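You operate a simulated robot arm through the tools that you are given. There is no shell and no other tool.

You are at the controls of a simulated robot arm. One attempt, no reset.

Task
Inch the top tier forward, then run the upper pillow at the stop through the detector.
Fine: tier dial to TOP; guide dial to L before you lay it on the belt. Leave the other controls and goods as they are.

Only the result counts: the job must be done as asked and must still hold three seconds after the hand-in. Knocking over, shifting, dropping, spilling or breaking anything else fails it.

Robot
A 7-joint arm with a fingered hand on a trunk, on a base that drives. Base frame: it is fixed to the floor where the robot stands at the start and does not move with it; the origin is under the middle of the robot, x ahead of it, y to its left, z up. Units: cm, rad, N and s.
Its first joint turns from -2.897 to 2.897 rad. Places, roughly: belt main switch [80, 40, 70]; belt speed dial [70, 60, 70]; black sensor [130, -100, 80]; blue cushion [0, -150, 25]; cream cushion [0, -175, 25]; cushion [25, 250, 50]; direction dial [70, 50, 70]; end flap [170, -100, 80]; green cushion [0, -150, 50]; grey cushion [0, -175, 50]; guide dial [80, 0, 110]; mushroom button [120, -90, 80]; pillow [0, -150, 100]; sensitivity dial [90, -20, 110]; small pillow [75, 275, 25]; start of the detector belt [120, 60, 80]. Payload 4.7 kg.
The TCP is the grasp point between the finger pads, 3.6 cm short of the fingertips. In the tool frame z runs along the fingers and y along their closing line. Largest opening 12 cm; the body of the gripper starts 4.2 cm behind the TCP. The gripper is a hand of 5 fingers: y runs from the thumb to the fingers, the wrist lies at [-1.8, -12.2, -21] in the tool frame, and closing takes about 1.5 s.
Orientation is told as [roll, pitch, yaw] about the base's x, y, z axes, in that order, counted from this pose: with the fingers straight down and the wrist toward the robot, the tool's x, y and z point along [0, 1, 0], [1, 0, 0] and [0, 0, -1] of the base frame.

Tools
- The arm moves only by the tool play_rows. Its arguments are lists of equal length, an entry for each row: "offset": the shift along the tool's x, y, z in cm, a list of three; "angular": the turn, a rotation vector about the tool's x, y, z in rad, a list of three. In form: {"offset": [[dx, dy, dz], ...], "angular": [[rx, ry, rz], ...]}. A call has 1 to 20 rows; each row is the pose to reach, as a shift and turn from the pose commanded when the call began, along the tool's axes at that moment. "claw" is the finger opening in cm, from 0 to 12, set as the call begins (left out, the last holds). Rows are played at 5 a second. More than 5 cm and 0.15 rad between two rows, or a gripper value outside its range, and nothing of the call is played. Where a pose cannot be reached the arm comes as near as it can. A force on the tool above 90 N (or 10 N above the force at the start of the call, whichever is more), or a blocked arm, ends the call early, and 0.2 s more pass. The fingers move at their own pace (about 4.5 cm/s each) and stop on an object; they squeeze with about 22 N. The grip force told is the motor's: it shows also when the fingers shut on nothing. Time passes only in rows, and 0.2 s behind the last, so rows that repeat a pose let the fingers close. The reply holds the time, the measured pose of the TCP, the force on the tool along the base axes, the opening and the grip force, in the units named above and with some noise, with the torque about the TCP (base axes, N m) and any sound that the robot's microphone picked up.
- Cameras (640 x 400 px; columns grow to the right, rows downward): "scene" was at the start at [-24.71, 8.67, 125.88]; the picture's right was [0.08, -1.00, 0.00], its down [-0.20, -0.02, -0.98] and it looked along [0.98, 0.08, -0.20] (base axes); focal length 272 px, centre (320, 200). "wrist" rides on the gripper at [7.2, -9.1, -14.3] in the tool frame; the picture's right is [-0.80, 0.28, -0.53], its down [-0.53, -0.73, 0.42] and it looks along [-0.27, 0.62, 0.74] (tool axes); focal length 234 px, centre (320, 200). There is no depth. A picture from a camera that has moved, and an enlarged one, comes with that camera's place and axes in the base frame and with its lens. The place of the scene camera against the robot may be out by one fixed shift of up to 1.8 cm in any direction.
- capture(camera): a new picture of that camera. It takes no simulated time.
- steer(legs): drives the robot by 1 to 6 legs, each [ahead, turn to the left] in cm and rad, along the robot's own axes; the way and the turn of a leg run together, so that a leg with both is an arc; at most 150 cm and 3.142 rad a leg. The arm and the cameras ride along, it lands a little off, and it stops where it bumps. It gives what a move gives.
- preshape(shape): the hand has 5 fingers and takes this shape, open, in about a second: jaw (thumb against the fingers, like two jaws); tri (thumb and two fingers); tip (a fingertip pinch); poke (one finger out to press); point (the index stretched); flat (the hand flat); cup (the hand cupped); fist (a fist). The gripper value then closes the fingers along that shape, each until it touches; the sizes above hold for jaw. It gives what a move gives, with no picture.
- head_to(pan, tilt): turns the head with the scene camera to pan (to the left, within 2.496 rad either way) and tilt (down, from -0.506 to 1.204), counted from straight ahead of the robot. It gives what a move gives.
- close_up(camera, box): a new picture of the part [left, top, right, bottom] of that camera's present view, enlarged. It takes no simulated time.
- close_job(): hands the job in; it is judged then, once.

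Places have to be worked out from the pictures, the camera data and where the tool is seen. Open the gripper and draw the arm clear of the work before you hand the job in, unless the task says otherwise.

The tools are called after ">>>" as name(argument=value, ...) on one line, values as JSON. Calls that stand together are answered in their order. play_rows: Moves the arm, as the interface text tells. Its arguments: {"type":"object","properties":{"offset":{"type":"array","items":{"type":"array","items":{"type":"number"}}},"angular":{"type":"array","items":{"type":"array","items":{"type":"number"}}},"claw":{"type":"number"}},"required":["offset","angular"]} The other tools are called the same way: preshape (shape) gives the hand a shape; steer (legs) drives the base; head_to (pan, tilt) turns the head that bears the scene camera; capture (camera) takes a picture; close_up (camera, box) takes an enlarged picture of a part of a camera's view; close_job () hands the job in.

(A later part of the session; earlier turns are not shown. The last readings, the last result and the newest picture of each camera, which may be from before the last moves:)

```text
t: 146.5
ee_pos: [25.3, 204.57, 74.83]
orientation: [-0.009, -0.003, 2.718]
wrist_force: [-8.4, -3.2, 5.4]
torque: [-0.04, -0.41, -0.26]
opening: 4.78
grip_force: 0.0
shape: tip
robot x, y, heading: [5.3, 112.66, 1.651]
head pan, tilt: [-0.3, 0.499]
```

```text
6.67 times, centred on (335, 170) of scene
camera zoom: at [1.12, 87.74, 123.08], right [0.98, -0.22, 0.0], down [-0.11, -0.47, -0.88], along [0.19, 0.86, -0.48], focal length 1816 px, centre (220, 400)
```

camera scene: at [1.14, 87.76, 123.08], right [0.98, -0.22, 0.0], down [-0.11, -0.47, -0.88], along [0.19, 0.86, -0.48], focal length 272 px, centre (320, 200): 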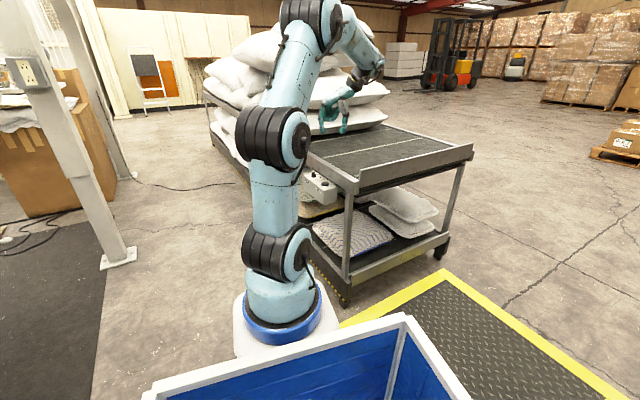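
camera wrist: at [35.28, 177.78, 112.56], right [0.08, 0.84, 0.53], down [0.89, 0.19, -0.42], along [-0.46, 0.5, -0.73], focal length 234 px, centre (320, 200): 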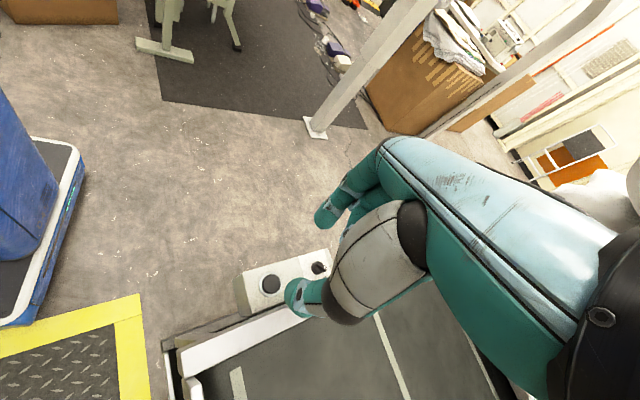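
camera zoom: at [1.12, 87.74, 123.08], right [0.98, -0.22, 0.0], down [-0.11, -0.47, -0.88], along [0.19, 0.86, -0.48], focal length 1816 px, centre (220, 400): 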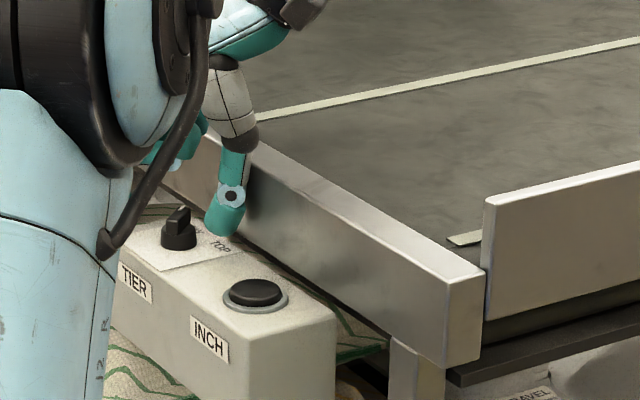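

The thumb lightly brushes the side rail, and the bar now lies midway between thumb and index. I close the pinch on the bar.

>>> play_rows(claw=0, offset=[[0, 0, 0], [0, 0, 0], [0, 0, 0], [0, 0, 0], [0, 0, 0], [0, 0, 0], [0, 0, 0]], angular=[[0, 0, 0], [0, 0, 0], [0, 0, 0], [0, 0, 0], [0, 0, 0], [0, 0, 0], [0, 0, 0]])

>>> close_up(camera="wrist", box=[260, 180, 400, 310])

>>> close_up(camera="scene", box=[310, 140, 360, 200])

```text
t: 148.1
ee_pos: [25.37, 204.79, 74.94]
orientation: [-0.011, -0.006, 2.718]
wrist_force: [-10.3, 8.5, 9.5]
torque: [0.27, 0.32, -0.05]
opening: 0.99
grip_force: 22.4
shape: tip
robot x, y, heading: [5.63, 112.3, 1.651]
head pan, tilt: [-0.3, 0.499]
```

```text
3.08 times, centred on (330, 245) of wrist
camera zoom: at [30.66, 194.17, 89.23], right [0.08, 0.84, 0.53], down [0.89, 0.19, -0.42], along [-0.46, 0.51, -0.73], focal length 720 px, centre (289, 62)
```

zoom: 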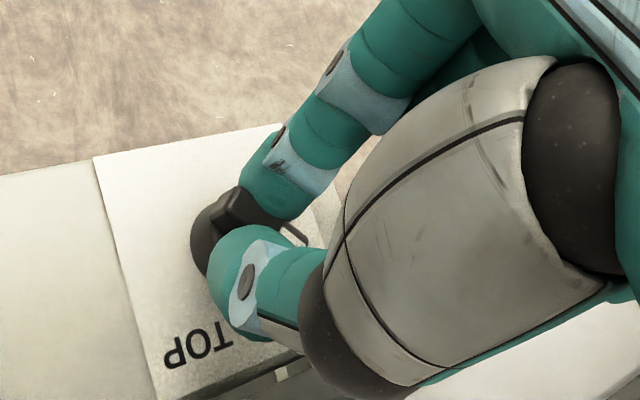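

```text
6.67 times, centred on (335, 170) of scene
camera zoom: at [1.1, 87.75, 123.08], right [0.98, -0.22, 0.0], down [-0.11, -0.47, -0.88], along [0.19, 0.86, -0.48], focal length 1816 px, centre (220, 400)
```

zoom: 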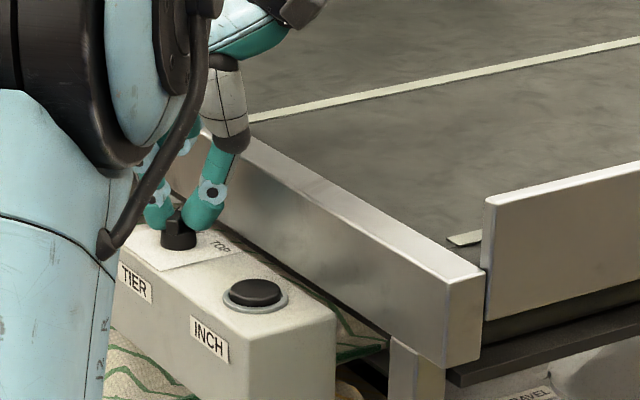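

The bar is pinched (0.99 cm, 22 N). I turn clockwise (seen from above) about the dial centre by ~1.6 rad toward TOP.

>>> play_rows(offset=[[-0.07, -0.07, 0], [-0.13, -0.15, 0], [-0.18, -0.23, 0], [-0.21, -0.32, 0], [-0.23, -0.42, 0], [-0.23, -0.52, 0], [-0.22, -0.62, 0], [-0.2, -0.71, 0], [-0.16, -0.8, 0], [-0.11, -0.88, 0], [-0.09, -0.91, 0]], angular=[[0, 0, 0.149], [0, 0, 0.298], [0, 0, 0.447], [0, 0, 0.596], [0, 0, 0.745], [0, 0, 0.894], [0, 0, 1.043], [0, 0, 1.192], [0, 0, 1.341], [0, 0, 1.49], [0, 0, 1.56]])

>>> close_up(camera="wrist", box=[260, 180, 400, 310])

>>> close_up(camera="scene", box=[300, 130, 370, 210])

```text
t: 150.0
ee_pos: [25.5, 205.08, 75.75]
orientation: [0.003, -0.016, 1.507]
wrist_force: [-2.2, 10.5, 18.9]
torque: [0.26, 0.07, -0.02]
opening: 0.45
grip_force: 22.2
shape: tip
robot x, y, heading: [5.2, 112.39, 1.655]
head pan, tilt: [-0.3, 0.499]
stopped in row 9: the force on the tool passed its limit at 95 N (the readings are from after the stop); the commanded pose is now the measured one
```

```text
3.08 times, centred on (330, 245) of wrist
camera zoom: at [17.73, 196.14, 89.89], right [0.82, 0.22, 0.53], down [0.48, -0.76, -0.44], along [0.31, 0.62, -0.73], focal length 720 px, centre (289, 62)
```

zoom: 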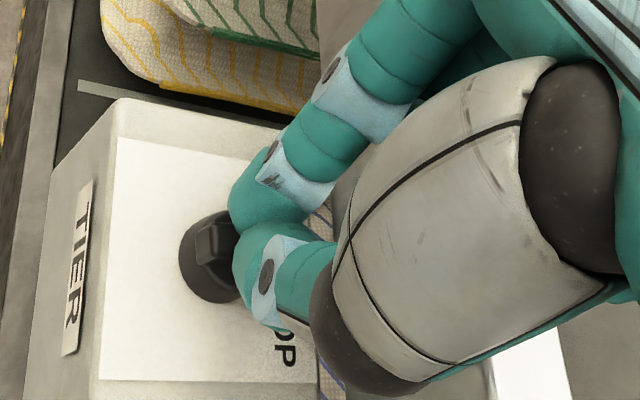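

```text
5.00 times, centred on (335, 170) of scene
camera zoom: at [1.35, 87.71, 123.07], right [0.98, -0.21, 0.0], down [-0.1, -0.47, -0.88], along [0.18, 0.86, -0.48], focal length 1362 px, centre (245, 350)
```

zoom: 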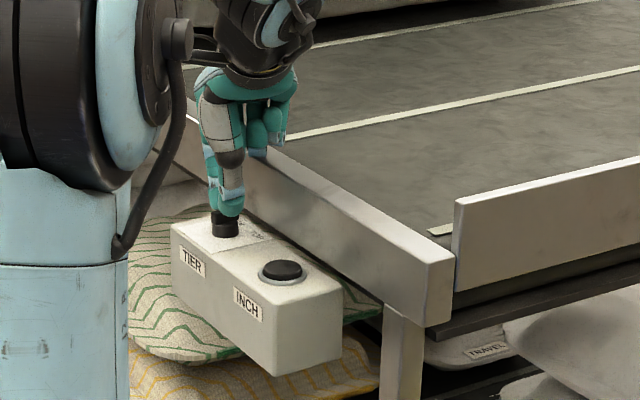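

The turn stopped at about 69° when the curled fingers met the rail (95 N). I release gently, lift, and look at where the bar points.

>>> play_rows(claw=4, offset=[[0, 0, 0], [0, 0, 0], [0, 0, 0], [0, 0, -1.5], [0, 0, -4], [0, 0, -7], [0, 0, -10]], angular=[[0, 0, 0], [0, 0, 0], [0, 0, 0], [0, 0, 0], [0, 0, 0], [0, 0, 0], [0, 0, 0]])

>>> close_up(camera="wrist", box=[200, 130, 400, 300])

>>> close_up(camera="scene", box=[300, 150, 360, 200])

```text
t: 151.6
ee_pos: [25.23, 204.78, 85.0]
orientation: [0.005, -0.007, 1.51]
wrist_force: [0.6, 0.4, -1.0]
torque: [0.01, -0.02, -0.01]
opening: 3.97
grip_force: 0.1
shape: tip
robot x, y, heading: [5.22, 112.12, 1.655]
head pan, tilt: [-0.3, 0.499]
```

```text
2.35 times, centred on (300, 215) of wrist
camera zoom: at [17.5, 195.94, 99.44], right [0.82, 0.23, 0.52], down [0.48, -0.76, -0.43], along [0.3, 0.61, -0.73], focal length 551 px, centre (367, 165)
```

zoom: 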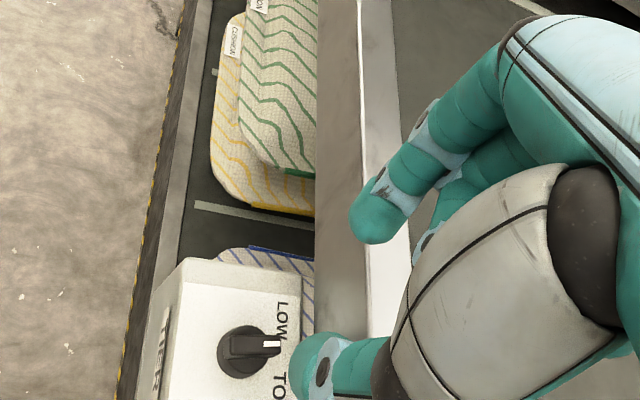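

```text
8.00 times, centred on (330, 175) of scene
camera zoom: at [1.36, 87.75, 123.09], right [0.98, -0.21, 0.0], down [-0.1, -0.47, -0.88], along [0.19, 0.86, -0.48], focal length 2179 px, centre (240, 400)
```

zoom: 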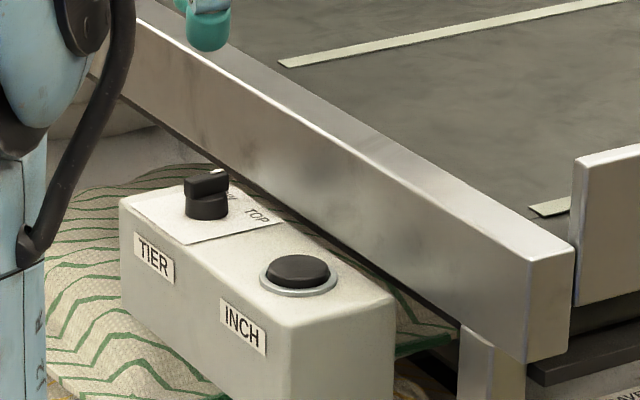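

The bar now points at ~32°, about a third of the way. I regrip with the hand tilted 0.35 rad away from the rail so the curled fingers stay above it: first set that orientation at height.

>>> play_rows(offset=[[0, 0, 0.3], [0, 0.1, 0.6], [0.1, 0.1, 1], [0.1, 0.1, 1.3], [0.1, 0.1, 1.6], [0.1, 0.1, 2], [0.1, 0.1, 2]], angular=[[-0.018, -0.056, -0.102], [-0.036, -0.113, -0.205], [-0.054, -0.169, -0.307], [-0.072, -0.226, -0.409], [-0.09, -0.282, -0.511], [-0.1085, -0.3387, -0.6137], [-0.1085, -0.3387, -0.6137]])

>>> close_up(camera="wrist", box=[200, 160, 400, 330])

>>> close_up(camera="scene", box=[280, 90, 380, 210])

```text
t: 153.2
ee_pos: [25.22, 204.92, 83.04]
orientation: [-0.352, -0.009, 2.132]
wrist_force: [-0.9, -0.3, -0.8]
torque: [0.02, 0.02, -0.02]
opening: 3.96
grip_force: 0.0
shape: tip
robot x, y, heading: [5.59, 112.34, 1.656]
head pan, tilt: [-0.3, 0.499]
```

```text
2.35 times, centred on (300, 245) of wrist
camera zoom: at [20.12, 190.76, 94.02], right [0.34, 0.54, 0.77], down [0.94, -0.28, -0.22], along [0.09, 0.8, -0.59], focal length 551 px, centre (367, 94)
```

zoom: 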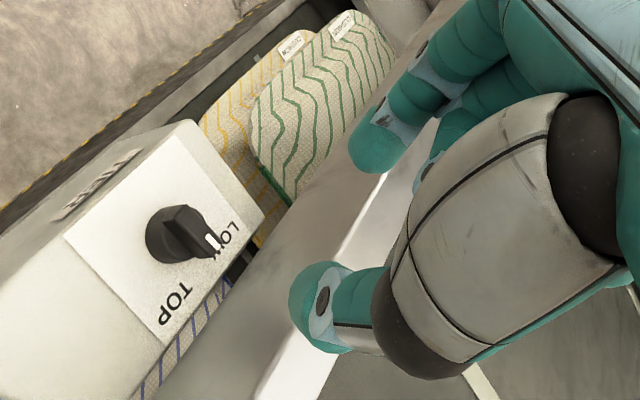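

```text
3.33 times, centred on (330, 150) of scene
camera zoom: at [1.35, 87.74, 123.08], right [0.98, -0.21, 0.0], down [-0.1, -0.47, -0.88], along [0.19, 0.86, -0.48], focal length 908 px, centre (287, 367)
```

zoom: 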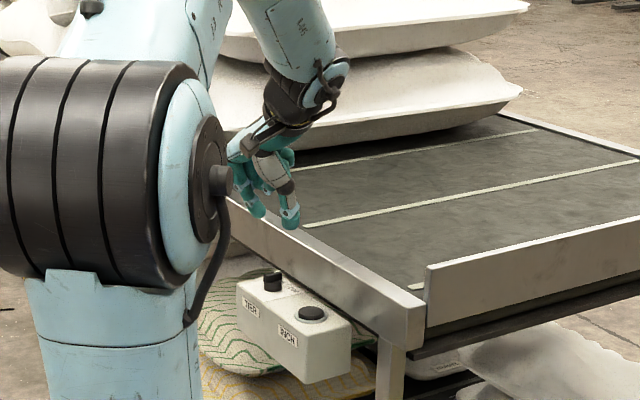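

The tilted hand is set. I descend 6.5 cm and check the alignment with the bar again.

>>> play_rows(offset=[[0.7, 0, 1.9], [1.4, 0, 3.8], [2.2, 0, 6.1], [2.2, 0, 6.1]], angular=[[0, 0, 0], [0, 0, 0], [0, 0, 0], [0, 0, 0]])

>>> close_up(camera="wrist", box=[240, 160, 400, 310])

>>> close_up(camera="scene", box=[290, 130, 360, 210])

```text
t: 154.2
ee_pos: [24.97, 204.84, 76.62]
orientation: [-0.352, -0.009, 2.131]
wrist_force: [-0.2, 0.2, 0.4]
torque: [-0.03, 0.01, -0.02]
opening: 3.99
grip_force: 0.0
shape: tip
robot x, y, heading: [5.65, 112.21, 1.659]
head pan, tilt: [-0.3, 0.499]
```

```text
2.67 times, centred on (320, 235) of wrist
camera zoom: at [20.03, 190.8, 87.53], right [0.34, 0.54, 0.77], down [0.94, -0.28, -0.22], along [0.09, 0.8, -0.59], focal length 624 px, centre (320, 107)
```

zoom: 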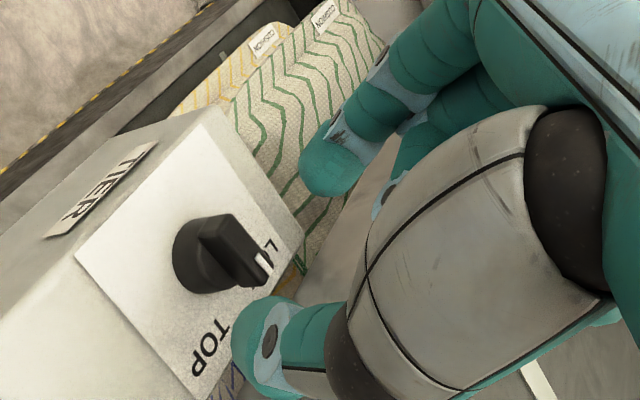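

```text
5.00 times, centred on (325, 170) of scene
camera zoom: at [1.35, 87.74, 123.08], right [0.98, -0.21, 0.0], down [-0.1, -0.47, -0.88], along [0.19, 0.86, -0.48], focal length 1362 px, centre (295, 350)
```

zoom: 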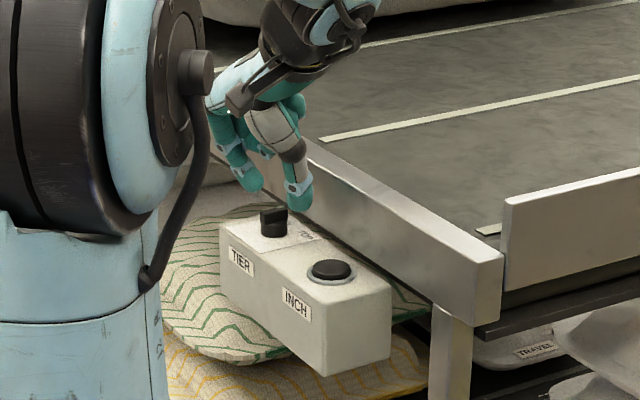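

The pinch needs to shift about 1.1 cm back along the bar and 1.6 cm down. I do that and close.

>>> play_rows(offset=[[1.0, -0.26, -0.3], [1.3, -0.26, 0.4], [1.56, -0.26, 1.13], [1.56, -0.26, 1.13]], angular=[[0, 0, 0], [0, 0, 0], [0, 0, 0], [0, 0, 0]])

>>> play_rows(claw=0, offset=[[0, 0, 0], [0, 0, 0], [0, 0, 0], [0, 0, 0], [0, 0, 0], [0, 0, 0], [0, 0, 0]], angular=[[0, 0, 0], [0, 0, 0], [0, 0, 0], [0, 0, 0], [0, 0, 0], [0, 0, 0], [0, 0, 0]])

>>> close_up(camera="wrist", box=[240, 160, 400, 310])

>>> close_up(camera="scene", box=[290, 130, 360, 210])

```text
t: 155.2
ee_pos: [24.37, 204.17, 75.05]
orientation: [-0.352, -0.008, 2.13]
wrist_force: [0.1, 0.2, -0.2]
torque: [0.0, 0.01, -0.01]
opening: 3.97
grip_force: 0.0
shape: tip
robot x, y, heading: [5.22, 112.44, 1.658]
head pan, tilt: [-0.3, 0.499]
```

```text
t: 156.8
ee_pos: [24.28, 204.13, 74.9]
orientation: [-0.349, -0.009, 2.132]
wrist_force: [1.3, -0.2, -1.7]
torque: [-0.01, -0.03, -0.03]
opening: 0.51
grip_force: 22.2
shape: tip
robot x, y, heading: [5.28, 112.38, 1.66]
head pan, tilt: [-0.3, 0.499]
```

```text
2.67 times, centred on (320, 235) of wrist
camera zoom: at [19.3, 190.06, 85.9], right [0.34, 0.54, 0.77], down [0.94, -0.28, -0.22], along [0.09, 0.8, -0.6], focal length 624 px, centre (320, 107)
```

zoom: 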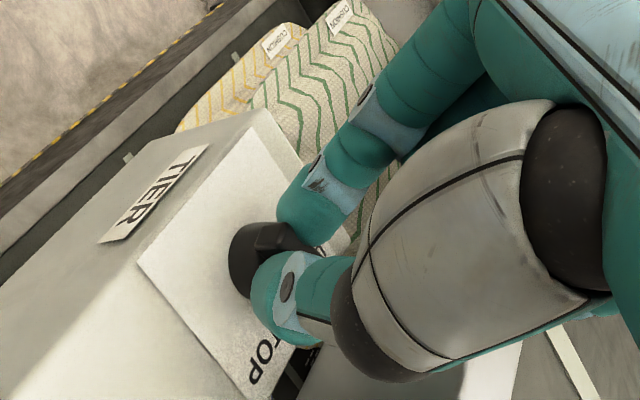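

```text
5.00 times, centred on (325, 170) of scene
camera zoom: at [1.35, 87.74, 123.08], right [0.98, -0.21, 0.0], down [-0.1, -0.47, -0.88], along [0.19, 0.86, -0.48], focal length 1362 px, centre (295, 350)
```

zoom: 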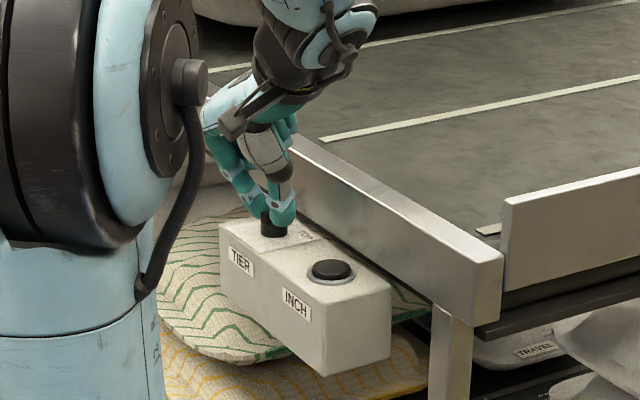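

The bar is pinched again with no side load. I turn clockwise about the vertical through the dial by ~1.1 rad.

>>> play_rows(offset=[[-0.11, 0.08, 0.04], [-0.23, 0.14, 0.08], [-0.36, 0.18, 0.13], [-0.49, 0.21, 0.18], [-0.62, 0.21, 0.23], [-0.75, 0.19, 0.28], [-0.88, 0.15, 0.32], [-0.95, 0.12, 0.35]], angular=[[0.05, 0, 0.136], [0.0995, 0, 0.272], [0.149, 0, 0.408], [0.199, 0, 0.545], [0.249, 0, 0.681], [0.298, 0, 0.817], [0.348, 0, 0.953], [0.377, 0, 1.033]])

>>> close_up(camera="wrist", box=[240, 160, 400, 310])

>>> close_up(camera="scene", box=[290, 130, 360, 210])

```text
t: 158.6
ee_pos: [25.27, 205.24, 75.99]
orientation: [-0.338, -0.018, 1.029]
wrist_force: [7.1, 3.7, 55.2]
torque: [0.13, -0.65, 0.08]
opening: 0.57
grip_force: 21.9
shape: tip
out of reach, approached as far as the arm can: row 4
robot x, y, heading: [5.46, 112.8, 1.658]
head pan, tilt: [-0.3, 0.499]
```

```text
2.67 times, centred on (320, 235) of wrist
camera zoom: at [10.5, 203.01, 86.97], right [0.64, -0.07, 0.77], down [0.18, -0.96, -0.24], along [0.75, 0.29, -0.59], focal length 624 px, centre (320, 107)
```

zoom: 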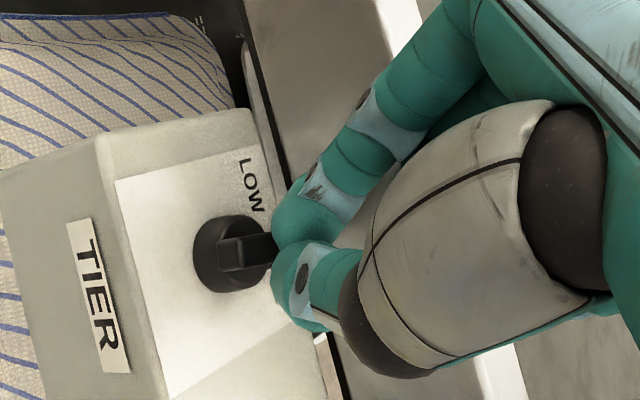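

```text
5.00 times, centred on (325, 170) of scene
camera zoom: at [1.3, 87.54, 123.04], right [0.98, -0.21, 0.0], down [-0.1, -0.47, -0.88], along [0.19, 0.86, -0.48], focal length 1362 px, centre (295, 350)
```

zoom: 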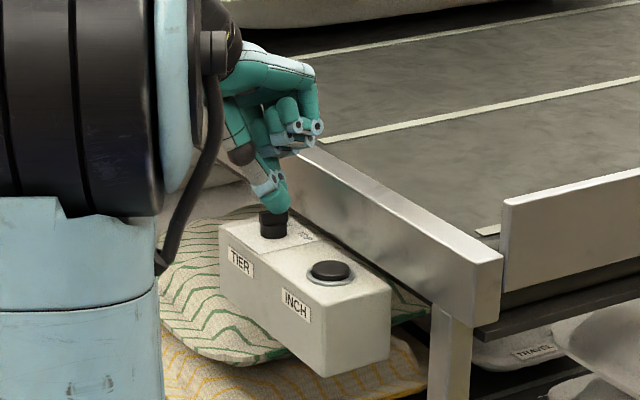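

The hand turned the full angle with 55 N upward force at the end. I release, lift along the vertical and look at the dial.

>>> play_rows(claw=4, offset=[[0, 0, 0], [0, 0, 0], [0, 0, 0], [-0.5, 0, -1.4], [-1.4, 0, -3.8], [-2.4, 0, -6.6], [-3.4, 0, -9.4]], angular=[[0, 0, 0], [0, 0, 0], [0, 0, 0], [0, 0, 0], [0, 0, 0], [0, 0, 0], [0, 0, 0]])

>>> close_up(camera="wrist", box=[200, 130, 400, 300])

>>> close_up(camera="scene", box=[300, 150, 360, 200])

```text
t: 160.2
ee_pos: [25.14, 204.79, 84.95]
orientation: [-0.343, -0.003, 1.029]
wrist_force: [0.2, -0.3, -1.0]
torque: [-0.02, -0.02, -0.03]
opening: 3.95
grip_force: 0.0
shape: tip
robot x, y, heading: [5.13, 112.38, 1.656]
head pan, tilt: [-0.3, 0.499]
```

```text
2.35 times, centred on (300, 215) of wrist
camera zoom: at [10.43, 202.87, 95.99], right [0.64, -0.06, 0.77], down [0.18, -0.96, -0.22], along [0.75, 0.28, -0.6], focal length 551 px, centre (367, 165)
```

zoom: 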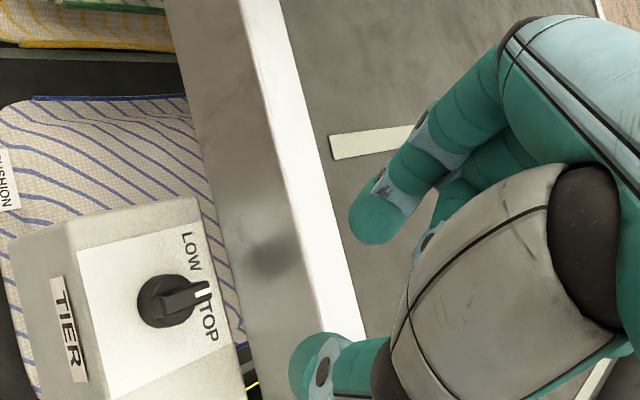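

```text
8.00 times, centred on (330, 175) of scene
camera zoom: at [1.35, 87.76, 123.09], right [0.98, -0.21, 0.0], down [-0.1, -0.47, -0.88], along [0.19, 0.86, -0.48], focal length 2179 px, centre (240, 400)
```

zoom: 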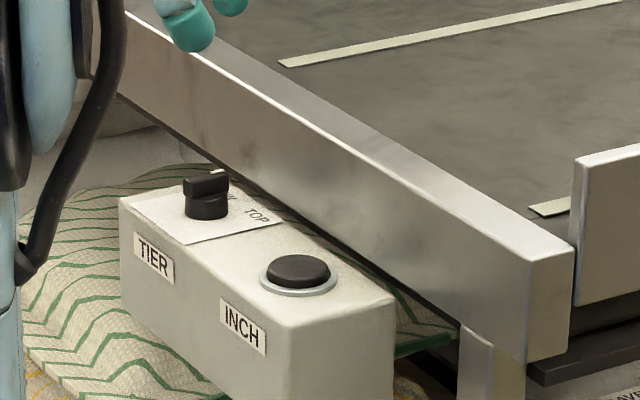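

The bar has only moved to ~19°; pinching and twisting slips because the fingers ride up on the rail. I'll go back to the collision-free yaw (2.13), pinch the pointer end of the bar and drag it sideways along its arc instead of twisting.

>>> play_rows(offset=[[0.2, -0.15, 0.5], [0.4, -0.3, 1], [0.6, -0.45, 1.4], [0.75, -0.6, 1.9], [0.95, -0.75, 2.3], [1.1, -0.9, 2.8], [1.3, -1.05, 3.3], [1.47, -1.18, 3.72], [1.47, -1.18, 3.72]], angular=[[-0.047, 0, -0.129], [-0.094, 0, -0.258], [-0.141, 0, -0.387], [-0.189, 0, -0.517], [-0.236, 0, -0.646], [-0.283, 0, -0.775], [-0.33, 0, -0.904], [-0.377, 0, -1.033], [-0.377, 0, -1.033]])

>>> close_up(camera="wrist", box=[220, 160, 400, 310])

```text
t: 162.2
ee_pos: [24.42, 203.91, 80.96]
orientation: [-0.351, -0.011, 2.131]
wrist_force: [0.3, 0.9, -0.7]
torque: [0.02, 0.03, 0.03]
opening: 3.97
grip_force: 0.0
shape: tip
robot x, y, heading: [5.22, 112.46, 1.659]
head pan, tilt: [-0.3, 0.499]
```

```text
2.67 times, centred on (310, 235) of wrist
camera zoom: at [19.4, 189.7, 91.96], right [0.34, 0.54, 0.77], down [0.94, -0.28, -0.22], along [0.09, 0.8, -0.59], focal length 624 px, centre (347, 107)
```

zoom: 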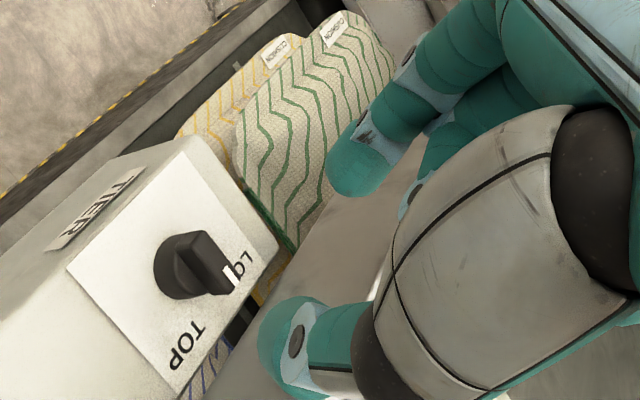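

I descend straight onto the pointer end and close the pinch.

>>> play_rows(offset=[[0.7, 0, 1.9], [1.4, 0, 3.8], [2.1, 0, 5.75], [2.1, 0, 5.75]], angular=[[0, 0, 0], [0, 0, 0], [0, 0, 0], [0, 0, 0]])

>>> close_up(camera="wrist", box=[240, 160, 400, 310])

>>> play_rows(claw=0, offset=[[0, 0, 0], [0, 0, 0], [0, 0, 0], [0, 0, 0], [0, 0, 0], [0, 0, 0], [0, 0, 0]], angular=[[0, 0, 0], [0, 0, 0], [0, 0, 0], [0, 0, 0], [0, 0, 0], [0, 0, 0], [0, 0, 0]])

>>> close_up(camera="wrist", box=[240, 160, 400, 310])

```text
t: 163.2
ee_pos: [24.37, 203.97, 74.83]
orientation: [-0.352, -0.01, 2.131]
wrist_force: [-0.7, -0.4, -1.3]
torque: [-0.03, -0.01, 0.04]
opening: 3.97
grip_force: 0.1
shape: tip
robot x, y, heading: [5.7, 112.57, 1.658]
head pan, tilt: [-0.3, 0.499]
```

```text
2.67 times, centred on (320, 235) of wrist
camera zoom: at [19.33, 189.82, 85.85], right [0.34, 0.54, 0.77], down [0.94, -0.28, -0.22], along [0.09, 0.8, -0.59], focal length 624 px, centre (320, 107)
```

zoom: 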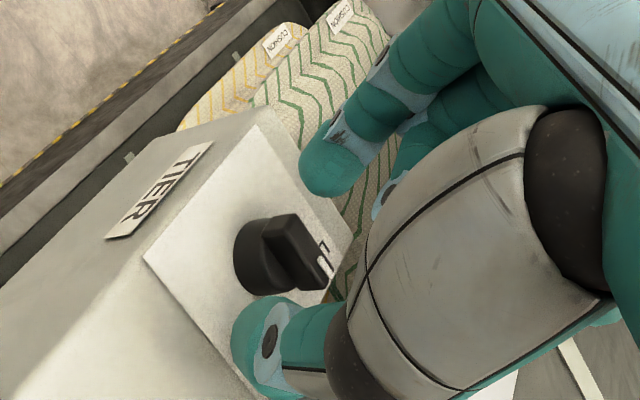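

```text
t: 164.8
ee_pos: [24.46, 203.92, 74.8]
orientation: [-0.352, -0.007, 2.131]
wrist_force: [-0.1, -1.0, -2.5]
torque: [0.03, 0.0, 0.01]
opening: 0.56
grip_force: 21.9
shape: tip
robot x, y, heading: [5.71, 112.48, 1.658]
head pan, tilt: [-0.3, 0.499]
```

```text
2.67 times, centred on (320, 235) of wrist
camera zoom: at [19.34, 189.82, 85.83], right [0.34, 0.54, 0.77], down [0.94, -0.28, -0.22], along [0.09, 0.8, -0.6], focal length 624 px, centre (320, 107)
```

zoom: 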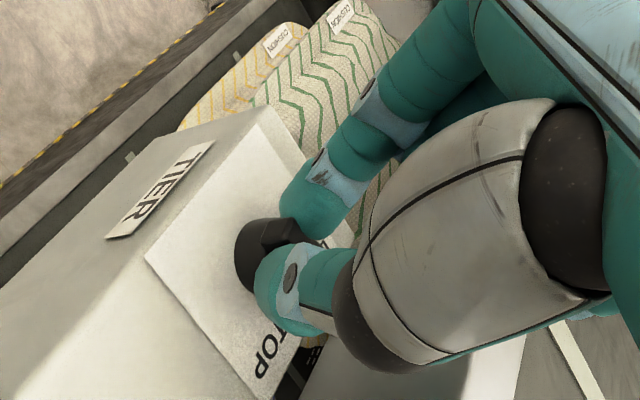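

The pointer end is held. I drag it along its arc toward TOP (mostly -y by ~1.2 cm), without rotating the hand.

>>> play_rows(offset=[[0.05, -0.14, -0.02], [0.094, -0.274, -0.034], [0.18, -0.4, -0.065], [0.259, -0.535, -0.095], [0.35, -0.62, -0.13], [0.434, -0.7, -0.158], [0.52, -0.76, -0.19], [0.6, -0.815, -0.219], [0.757, -0.912, -0.276], [0.757, -0.912, -0.276]], angular=[[0, 0, 0], [0, 0, 0], [0, 0, 0], [0, 0, 0], [0, 0, 0], [0, 0, 0], [0, 0, 0], [0, 0, 0], [0, 0, 0], [0, 0, 0]])

>>> close_up(camera="wrist", box=[240, 160, 400, 310])

>>> close_up(camera="scene", box=[300, 150, 360, 200])

```text
t: 167.0
ee_pos: [24.3, 202.79, 74.99]
orientation: [-0.354, -0.011, 2.13]
wrist_force: [2.7, 22.4, 8.7]
torque: [0.69, -0.13, 0.11]
opening: 0.46
grip_force: 22.0
shape: tip
robot x, y, heading: [5.65, 112.37, 1.657]
head pan, tilt: [-0.3, 0.499]
```

```text
2.67 times, centred on (320, 235) of wrist
camera zoom: at [19.21, 188.62, 85.88], right [0.34, 0.53, 0.77], down [0.94, -0.28, -0.22], along [0.1, 0.8, -0.59], focal length 624 px, centre (320, 107)
```

zoom: 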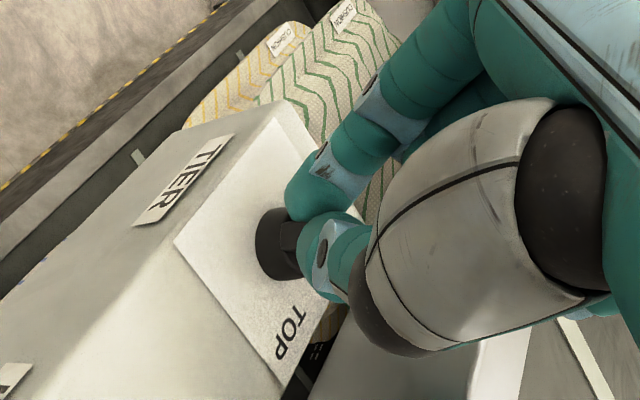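

```text
8.00 times, centred on (330, 175) of scene
camera zoom: at [1.34, 87.77, 123.09], right [0.98, -0.21, 0.0], down [-0.1, -0.47, -0.88], along [0.19, 0.86, -0.48], focal length 2179 px, centre (240, 400)
```

zoom: 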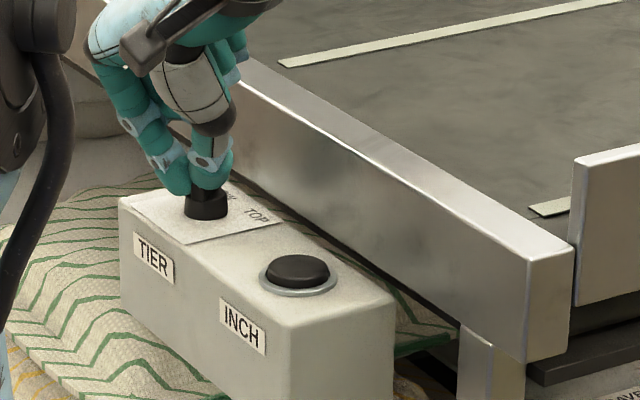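

There is 22 N of resistance at the end of the drag. I release, lift and check the bar.

>>> play_rows(claw=4, offset=[[0, 0, 0], [0, 0, 0], [0, 0, 0], [-0.7, 0, -1.9], [-1.4, 0, -3.8], [-2.1, 0, -5.7]], angular=[[0, 0, 0], [0, 0, 0], [0, 0, 0], [0, 0, 0], [0, 0, 0], [0, 0, 0]])

>>> close_up(camera="wrist", box=[220, 160, 400, 310])

>>> close_up(camera="scene", box=[300, 150, 360, 200])

```text
t: 168.4
ee_pos: [24.28, 202.54, 80.91]
orientation: [-0.351, -0.008, 2.128]
wrist_force: [-0.3, -1.2, 0.2]
torque: [-0.01, 0.02, 0.0]
opening: 3.95
grip_force: 0.0
shape: tip
robot x, y, heading: [5.63, 112.29, 1.653]
head pan, tilt: [-0.3, 0.499]
```

```text
2.67 times, centred on (310, 235) of wrist
camera zoom: at [19.23, 188.5, 91.83], right [0.34, 0.54, 0.77], down [0.93, -0.28, -0.22], along [0.09, 0.8, -0.6], focal length 624 px, centre (347, 107)
```

zoom: 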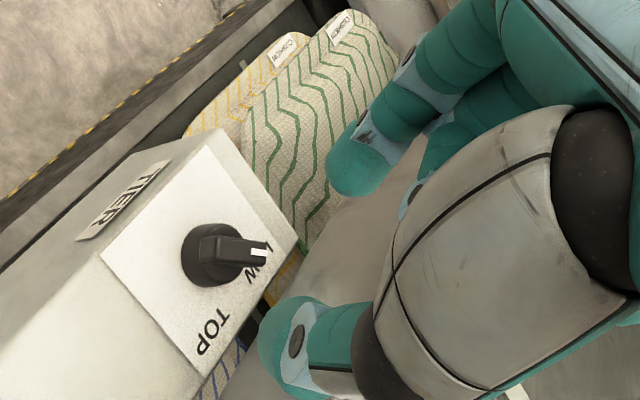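

```text
8.00 times, centred on (330, 175) of scene
camera zoom: at [1.35, 87.75, 123.08], right [0.98, -0.21, 0.0], down [-0.1, -0.47, -0.88], along [0.19, 0.86, -0.48], focal length 2179 px, centre (240, 400)
```

zoom: 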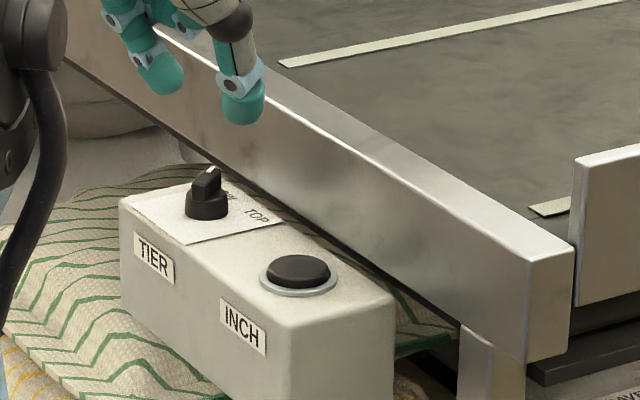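

The bar went back to LOW (67°): the drag acted on the wrong side. I'll instead push the bar with one finger, and lift off first to set the hand upright and take the "poke" shape.

>>> play_rows(offset=[[0.5, -1.4, -3.6], [1.0, -2.8, -7.1], [1.6, -4.2, -10.7], [2.1, -5.5, -14.3], [2.6, -6.9, -17.8], [3.1, -8.3, -21.4], [3.1, -8.3, -21.4]], angular=[[0.014, 0.057, 0.079], [0.028, 0.115, 0.158], [0.042, 0.172, 0.237], [0.056, 0.229, 0.315], [0.07, 0.287, 0.394], [0.0838, 0.3442, 0.4731], [0.0838, 0.3442, 0.4731]])

>>> preshape(shape="poke")

>>> capture(camera="wrist")

>>> capture(camera="scene")

```text
t: 170.0
ee_pos: [19.98, 189.93, 99.91]
orientation: [0.005, -0.009, 1.651]
wrist_force: [-0.8, 0.4, -0.4]
torque: [0.01, 0.0, 0.0]
opening: 3.96
grip_force: 0.1
shape: tip
robot x, y, heading: [5.53, 112.31, 1.659]
head pan, tilt: [-0.3, 0.499]
```

```text
t: 170.9
ee_pos: [20.13, 189.98, 99.92]
orientation: [0.002, -0.009, 1.651]
wrist_force: [-0.4, 0.9, -0.9]
torque: [-0.01, 0.02, 0.03]
opening: 0.0
grip_force: 0.1
shape: poke
robot x, y, heading: [5.4, 112.34, 1.655]
head pan, tilt: [-0.3, 0.499]
```

```text
taken
camera wrist: at [13.59, 180.1, 114.26], right [0.78, 0.34, 0.52], down [0.59, -0.68, -0.43], along [0.21, 0.65, -0.73], focal length 234 px, centre (320, 200)
```

wrist: 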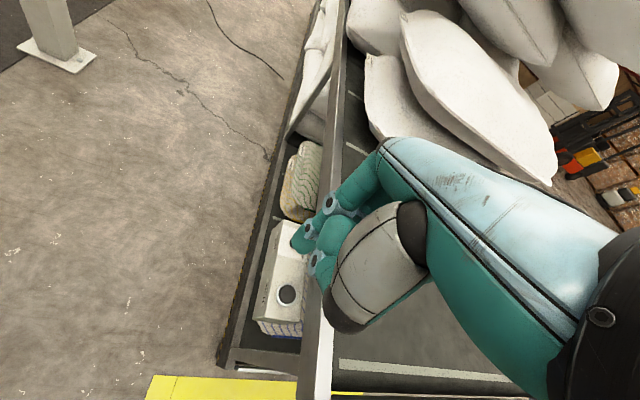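

```text
taken
camera scene: at [1.35, 87.73, 123.08], right [0.98, -0.21, 0.0], down [-0.1, -0.47, -0.88], along [0.19, 0.86, -0.48], focal length 272 px, centre (320, 200)
```

scene: 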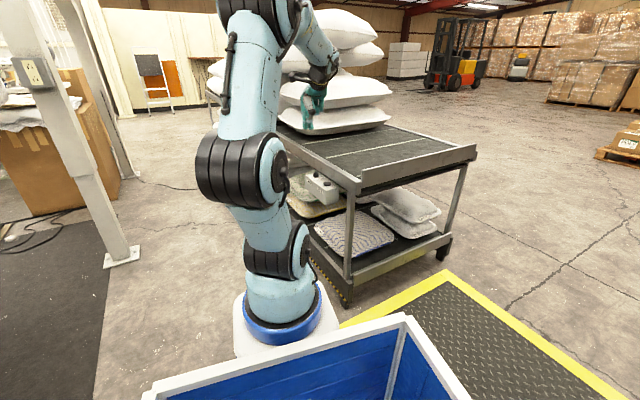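

The hand is in the poke shape. I zoom both views to locate the index tip relative to the TCP.

>>> close_up(camera="wrist", box=[260, 170, 420, 300])

>>> close_up(camera="scene", box=[270, 50, 370, 220])

```text
3.08 times, centred on (340, 235) of wrist
camera zoom: at [13.59, 180.1, 114.26], right [0.78, 0.34, 0.52], down [0.59, -0.68, -0.43], along [0.21, 0.65, -0.73], focal length 720 px, centre (258, 92)
```

zoom: 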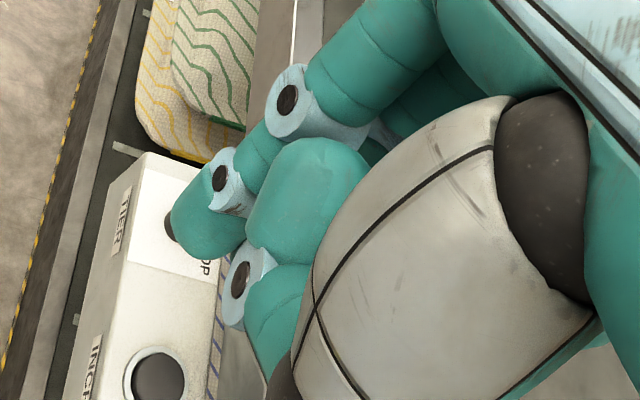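

```text
2.35 times, centred on (320, 135) of scene
camera zoom: at [1.35, 87.73, 123.08], right [0.98, -0.21, 0.0], down [-0.1, -0.47, -0.88], along [0.19, 0.86, -0.48], focal length 641 px, centre (320, 353)
```

zoom: 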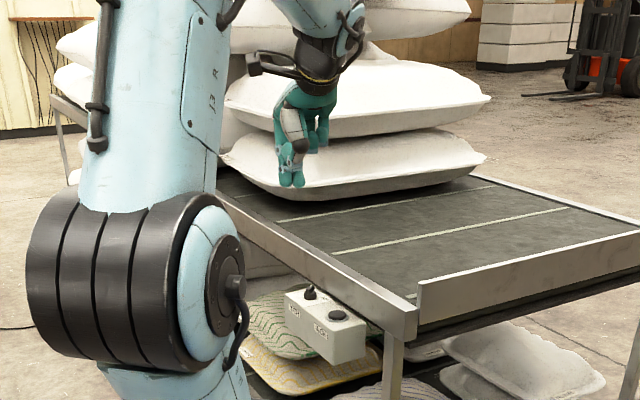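

The index tip is roughly 3 cm below the TCP. I'll use yaw ≈ 0.35 so the hand stays on the outer side of the rail, with the folded fingers over the button side; I move there at a safe height and look.

>>> play_rows(offset=[[-0.76, 1, 1], [-1.52, 2, 2], [-2.28, 3, 3], [-3.04, 4, 4], [-3.8, 5, 5], [-4.56, 6, 6], [-5.32, 7, 7], [-6.08, 8, 8], [-6.84, 9, 9], [-7.6, 10, 10], [-7.6, 10, 10]], angular=[[0, 0, 0.13], [0, 0, 0.26], [0, 0, 0.39], [0, 0, 0.52], [0, 0, 0.65], [0, 0, 0.78], [0, 0, 0.91], [0, 0, 1.04], [0, 0, 1.17], [0, 0, 1.3], [0, 0, 1.3]])

>>> capture(camera="wrist")

>>> capture(camera="scene")

```text
t: 173.3
ee_pos: [26.77, 200.65, 89.91]
orientation: [0.008, 0.003, 0.351]
wrist_force: [-0.4, 0.3, 0.5]
torque: [-0.04, 0.02, 0.03]
opening: 0.05
grip_force: 0.1
shape: poke
robot x, y, heading: [5.5, 112.55, 1.659]
head pan, tilt: [-0.3, 0.499]
```

```text
taken
camera wrist: at [15.71, 204.14, 104.43], right [0.54, -0.66, 0.52], down [-0.51, -0.75, -0.43], along [0.67, -0.03, -0.74], focal length 234 px, centre (320, 200)
```

wrist: 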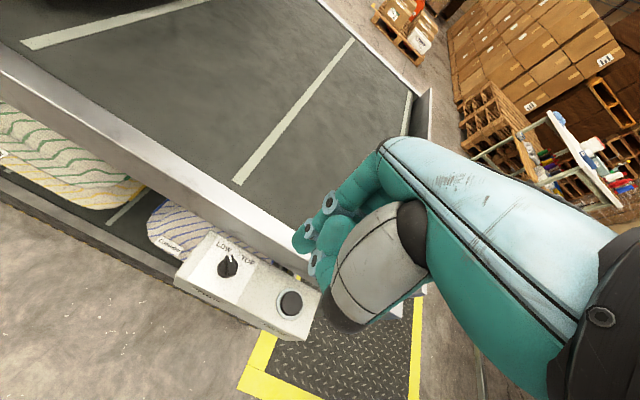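

```text
taken
camera scene: at [1.35, 87.73, 123.08], right [0.98, -0.21, 0.0], down [-0.1, -0.47, -0.88], along [0.19, 0.86, -0.48], focal length 272 px, centre (320, 200)
```

scene: 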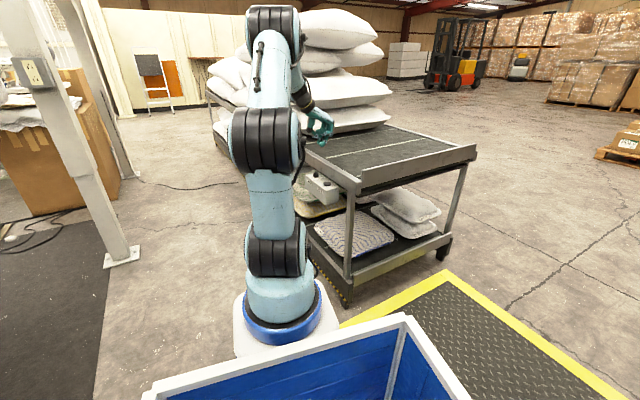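

This yaw is reachable and gives a clear view of dial, button and finger. I zoom in to measure them all together.

>>> close_up(camera="wrist", box=[170, 180, 370, 340])

>>> close_up(camera="scene", box=[285, 90, 365, 210])

```text
2.50 times, centred on (270, 260) of wrist
camera zoom: at [15.71, 204.14, 104.43], right [0.54, -0.66, 0.52], down [-0.51, -0.75, -0.43], along [0.67, -0.03, -0.74], focal length 585 px, centre (445, 50)
```

zoom: 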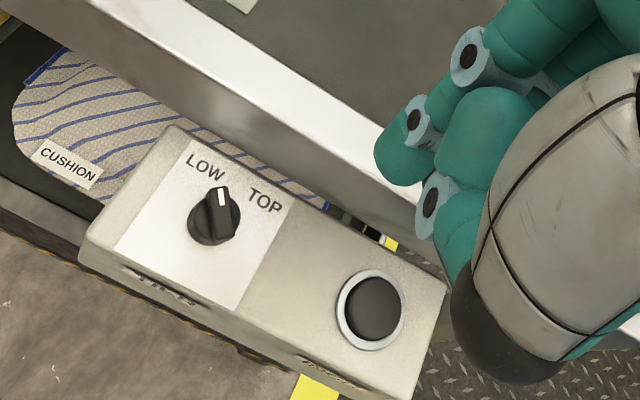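

```text
3.33 times, centred on (325, 150) of scene
camera zoom: at [1.35, 87.73, 123.08], right [0.98, -0.21, 0.0], down [-0.1, -0.47, -0.88], along [0.19, 0.86, -0.48], focal length 908 px, centre (303, 367)
```

zoom: 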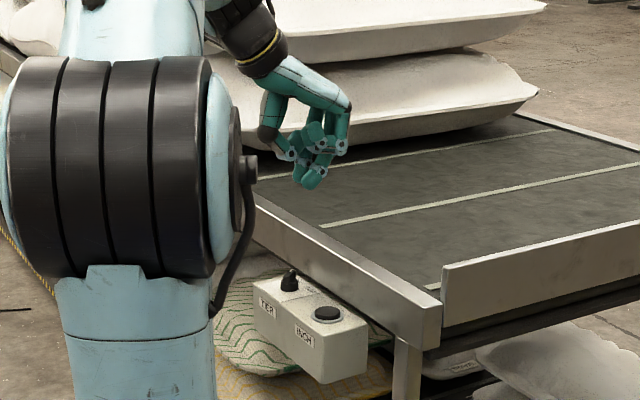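

I descend straight down between dial and button, first to about 3 cm above the box top, and check.

>>> play_rows(offset=[[0, 0, 4], [0, 0, 8], [0, 0, 11], [0, 0, 12.5], [0, 0, 12.5]], angular=[[0, 0, 0], [0, 0, 0], [0, 0, 0], [0, 0, 0], [0, 0, 0]])

>>> close_up(camera="wrist", box=[210, 160, 370, 300])

>>> close_up(camera="scene", box=[290, 130, 360, 210])

```text
t: 174.5
ee_pos: [26.76, 200.69, 77.51]
orientation: [0.009, 0.002, 0.352]
wrist_force: [0.0, -0.4, -1.0]
torque: [-0.02, -0.01, 0.0]
opening: 0.0
grip_force: 0.0
shape: poke
robot x, y, heading: [5.13, 112.43, 1.658]
head pan, tilt: [-0.3, 0.499]
```

```text
2.86 times, centred on (290, 230) of wrist
camera zoom: at [15.66, 204.14, 91.93], right [0.54, -0.66, 0.52], down [-0.51, -0.75, -0.43], along [0.67, -0.03, -0.74], focal length 669 px, centre (406, 114)
```

zoom: 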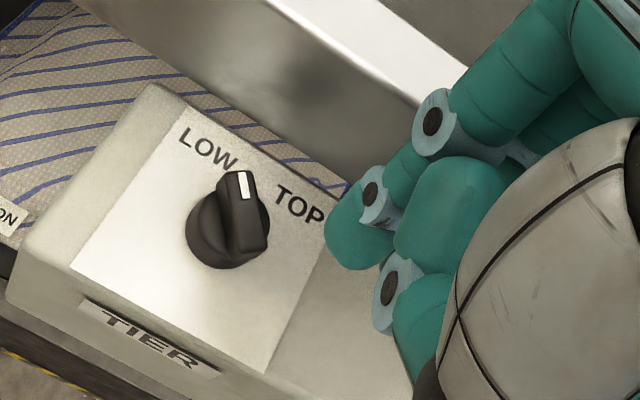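

```text
5.00 times, centred on (325, 170) of scene
camera zoom: at [1.35, 87.74, 123.08], right [0.98, -0.21, 0.0], down [-0.1, -0.47, -0.88], along [0.19, 0.86, -0.48], focal length 1362 px, centre (295, 350)
```

zoom: 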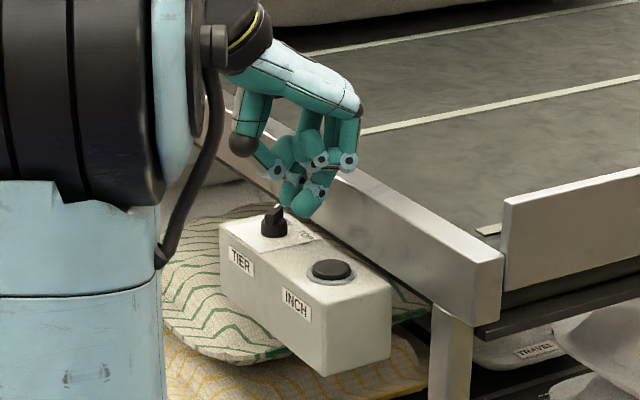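

The tip is beside the dial's tail, about 1.5–2 cm away to the right in this view. I lower to TCP z 75.4 so the fingertip reaches the bar's height, checking for contact.

>>> play_rows(offset=[[0, 0, 1], [0, 0, 1.6], [0, 0, 2.1], [0, 0, 2.1]], angular=[[0, 0, 0], [0, 0, 0], [0, 0, 0], [0, 0, 0]])

>>> close_up(camera="wrist", box=[210, 160, 370, 300])

>>> close_up(camera="scene", box=[310, 150, 350, 200])

```text
t: 175.5
ee_pos: [26.77, 200.91, 76.04]
orientation: [0.017, -0.008, 0.353]
wrist_force: [-1.9, -11.5, 51.8]
torque: [0.21, -2.13, -0.42]
opening: 0.01
grip_force: 0.0
shape: poke
robot x, y, heading: [5.41, 112.49, 1.656]
head pan, tilt: [-0.3, 0.499]
```

```text
2.86 times, centred on (290, 230) of wrist
camera zoom: at [15.71, 204.24, 90.57], right [0.54, -0.67, 0.51], down [-0.5, -0.74, -0.44], along [0.67, -0.02, -0.74], focal length 669 px, centre (406, 114)
```

zoom: 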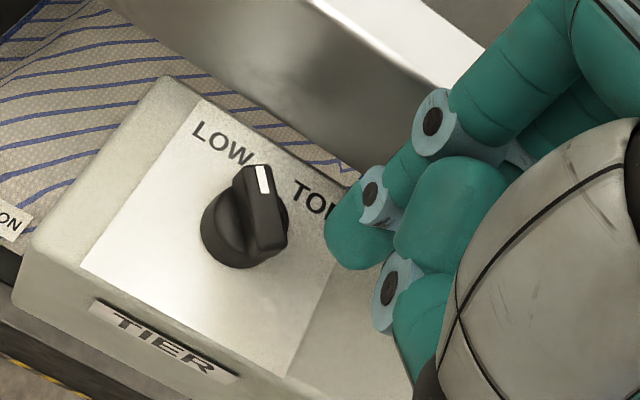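

```text
8.00 times, centred on (330, 175) of scene
camera zoom: at [1.28, 87.52, 123.04], right [0.98, -0.21, 0.0], down [-0.1, -0.47, -0.88], along [0.19, 0.86, -0.48], focal length 2179 px, centre (240, 400)
```

zoom: 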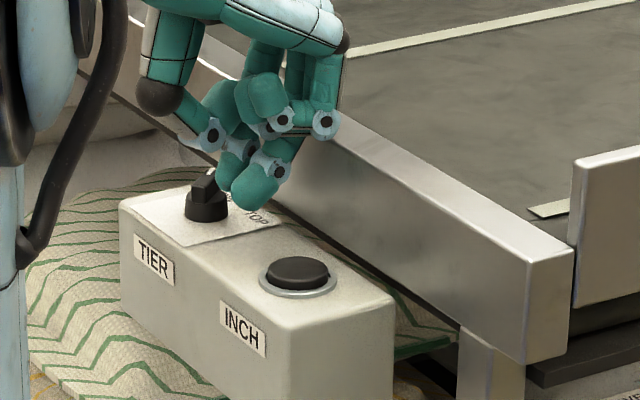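

The finger knuckles came down on the rail top (contact ~4 cm toward it). I lift, tilt the hand outward by 0.45 rad so the finger reaches in from the open side, and place the tip beside the pointer end of the bar.

>>> play_rows(offset=[[0, 0, -3.5], [0, 0, -7], [1.3, -0.6, -7], [2.6, -1.1, -6.5], [3.9, -1.7, -5.5], [5.19, -2.25, -4.5], [5.19, -2.25, -3.9], [5.19, -2.25, -3.9]], angular=[[0, 0, 0], [0, 0, 0], [-0.112, 0, 0], [-0.225, 0, 0], [-0.337, 0, 0], [-0.45, 0, 0], [-0.45, 0, 0], [-0.45, 0, 0]])

>>> close_up(camera="wrist", box=[210, 140, 370, 280])

>>> close_up(camera="scene", box=[290, 130, 360, 210])

```text
t: 177.3
ee_pos: [22.73, 204.87, 79.38]
orientation: [0.012, -0.448, 0.348]
wrist_force: [-0.3, 0.5, -0.2]
torque: [0.0, -0.02, -0.04]
opening: 0.0
grip_force: 0.0
shape: poke
robot x, y, heading: [5.46, 112.4, 1.653]
head pan, tilt: [-0.3, 0.499]
```

```text
2.86 times, centred on (290, 210) of wrist
camera zoom: at [6.79, 206.54, 88.37], right [0.3, -0.75, 0.59], down [-0.26, -0.66, -0.71], along [0.92, 0.06, -0.4], focal length 669 px, centre (406, 171)
```

zoom: 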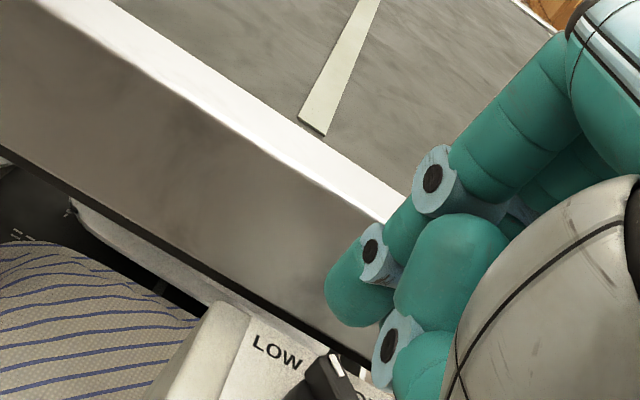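

```text
5.00 times, centred on (325, 170) of scene
camera zoom: at [1.35, 87.74, 123.08], right [0.98, -0.21, 0.0], down [-0.1, -0.47, -0.88], along [0.19, 0.86, -0.48], focal length 1362 px, centre (295, 350)
```

zoom: 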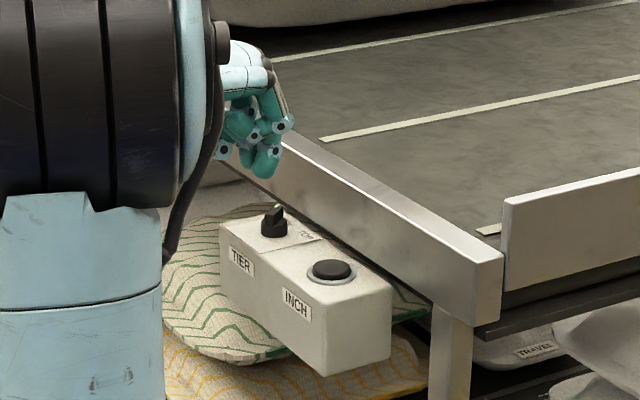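

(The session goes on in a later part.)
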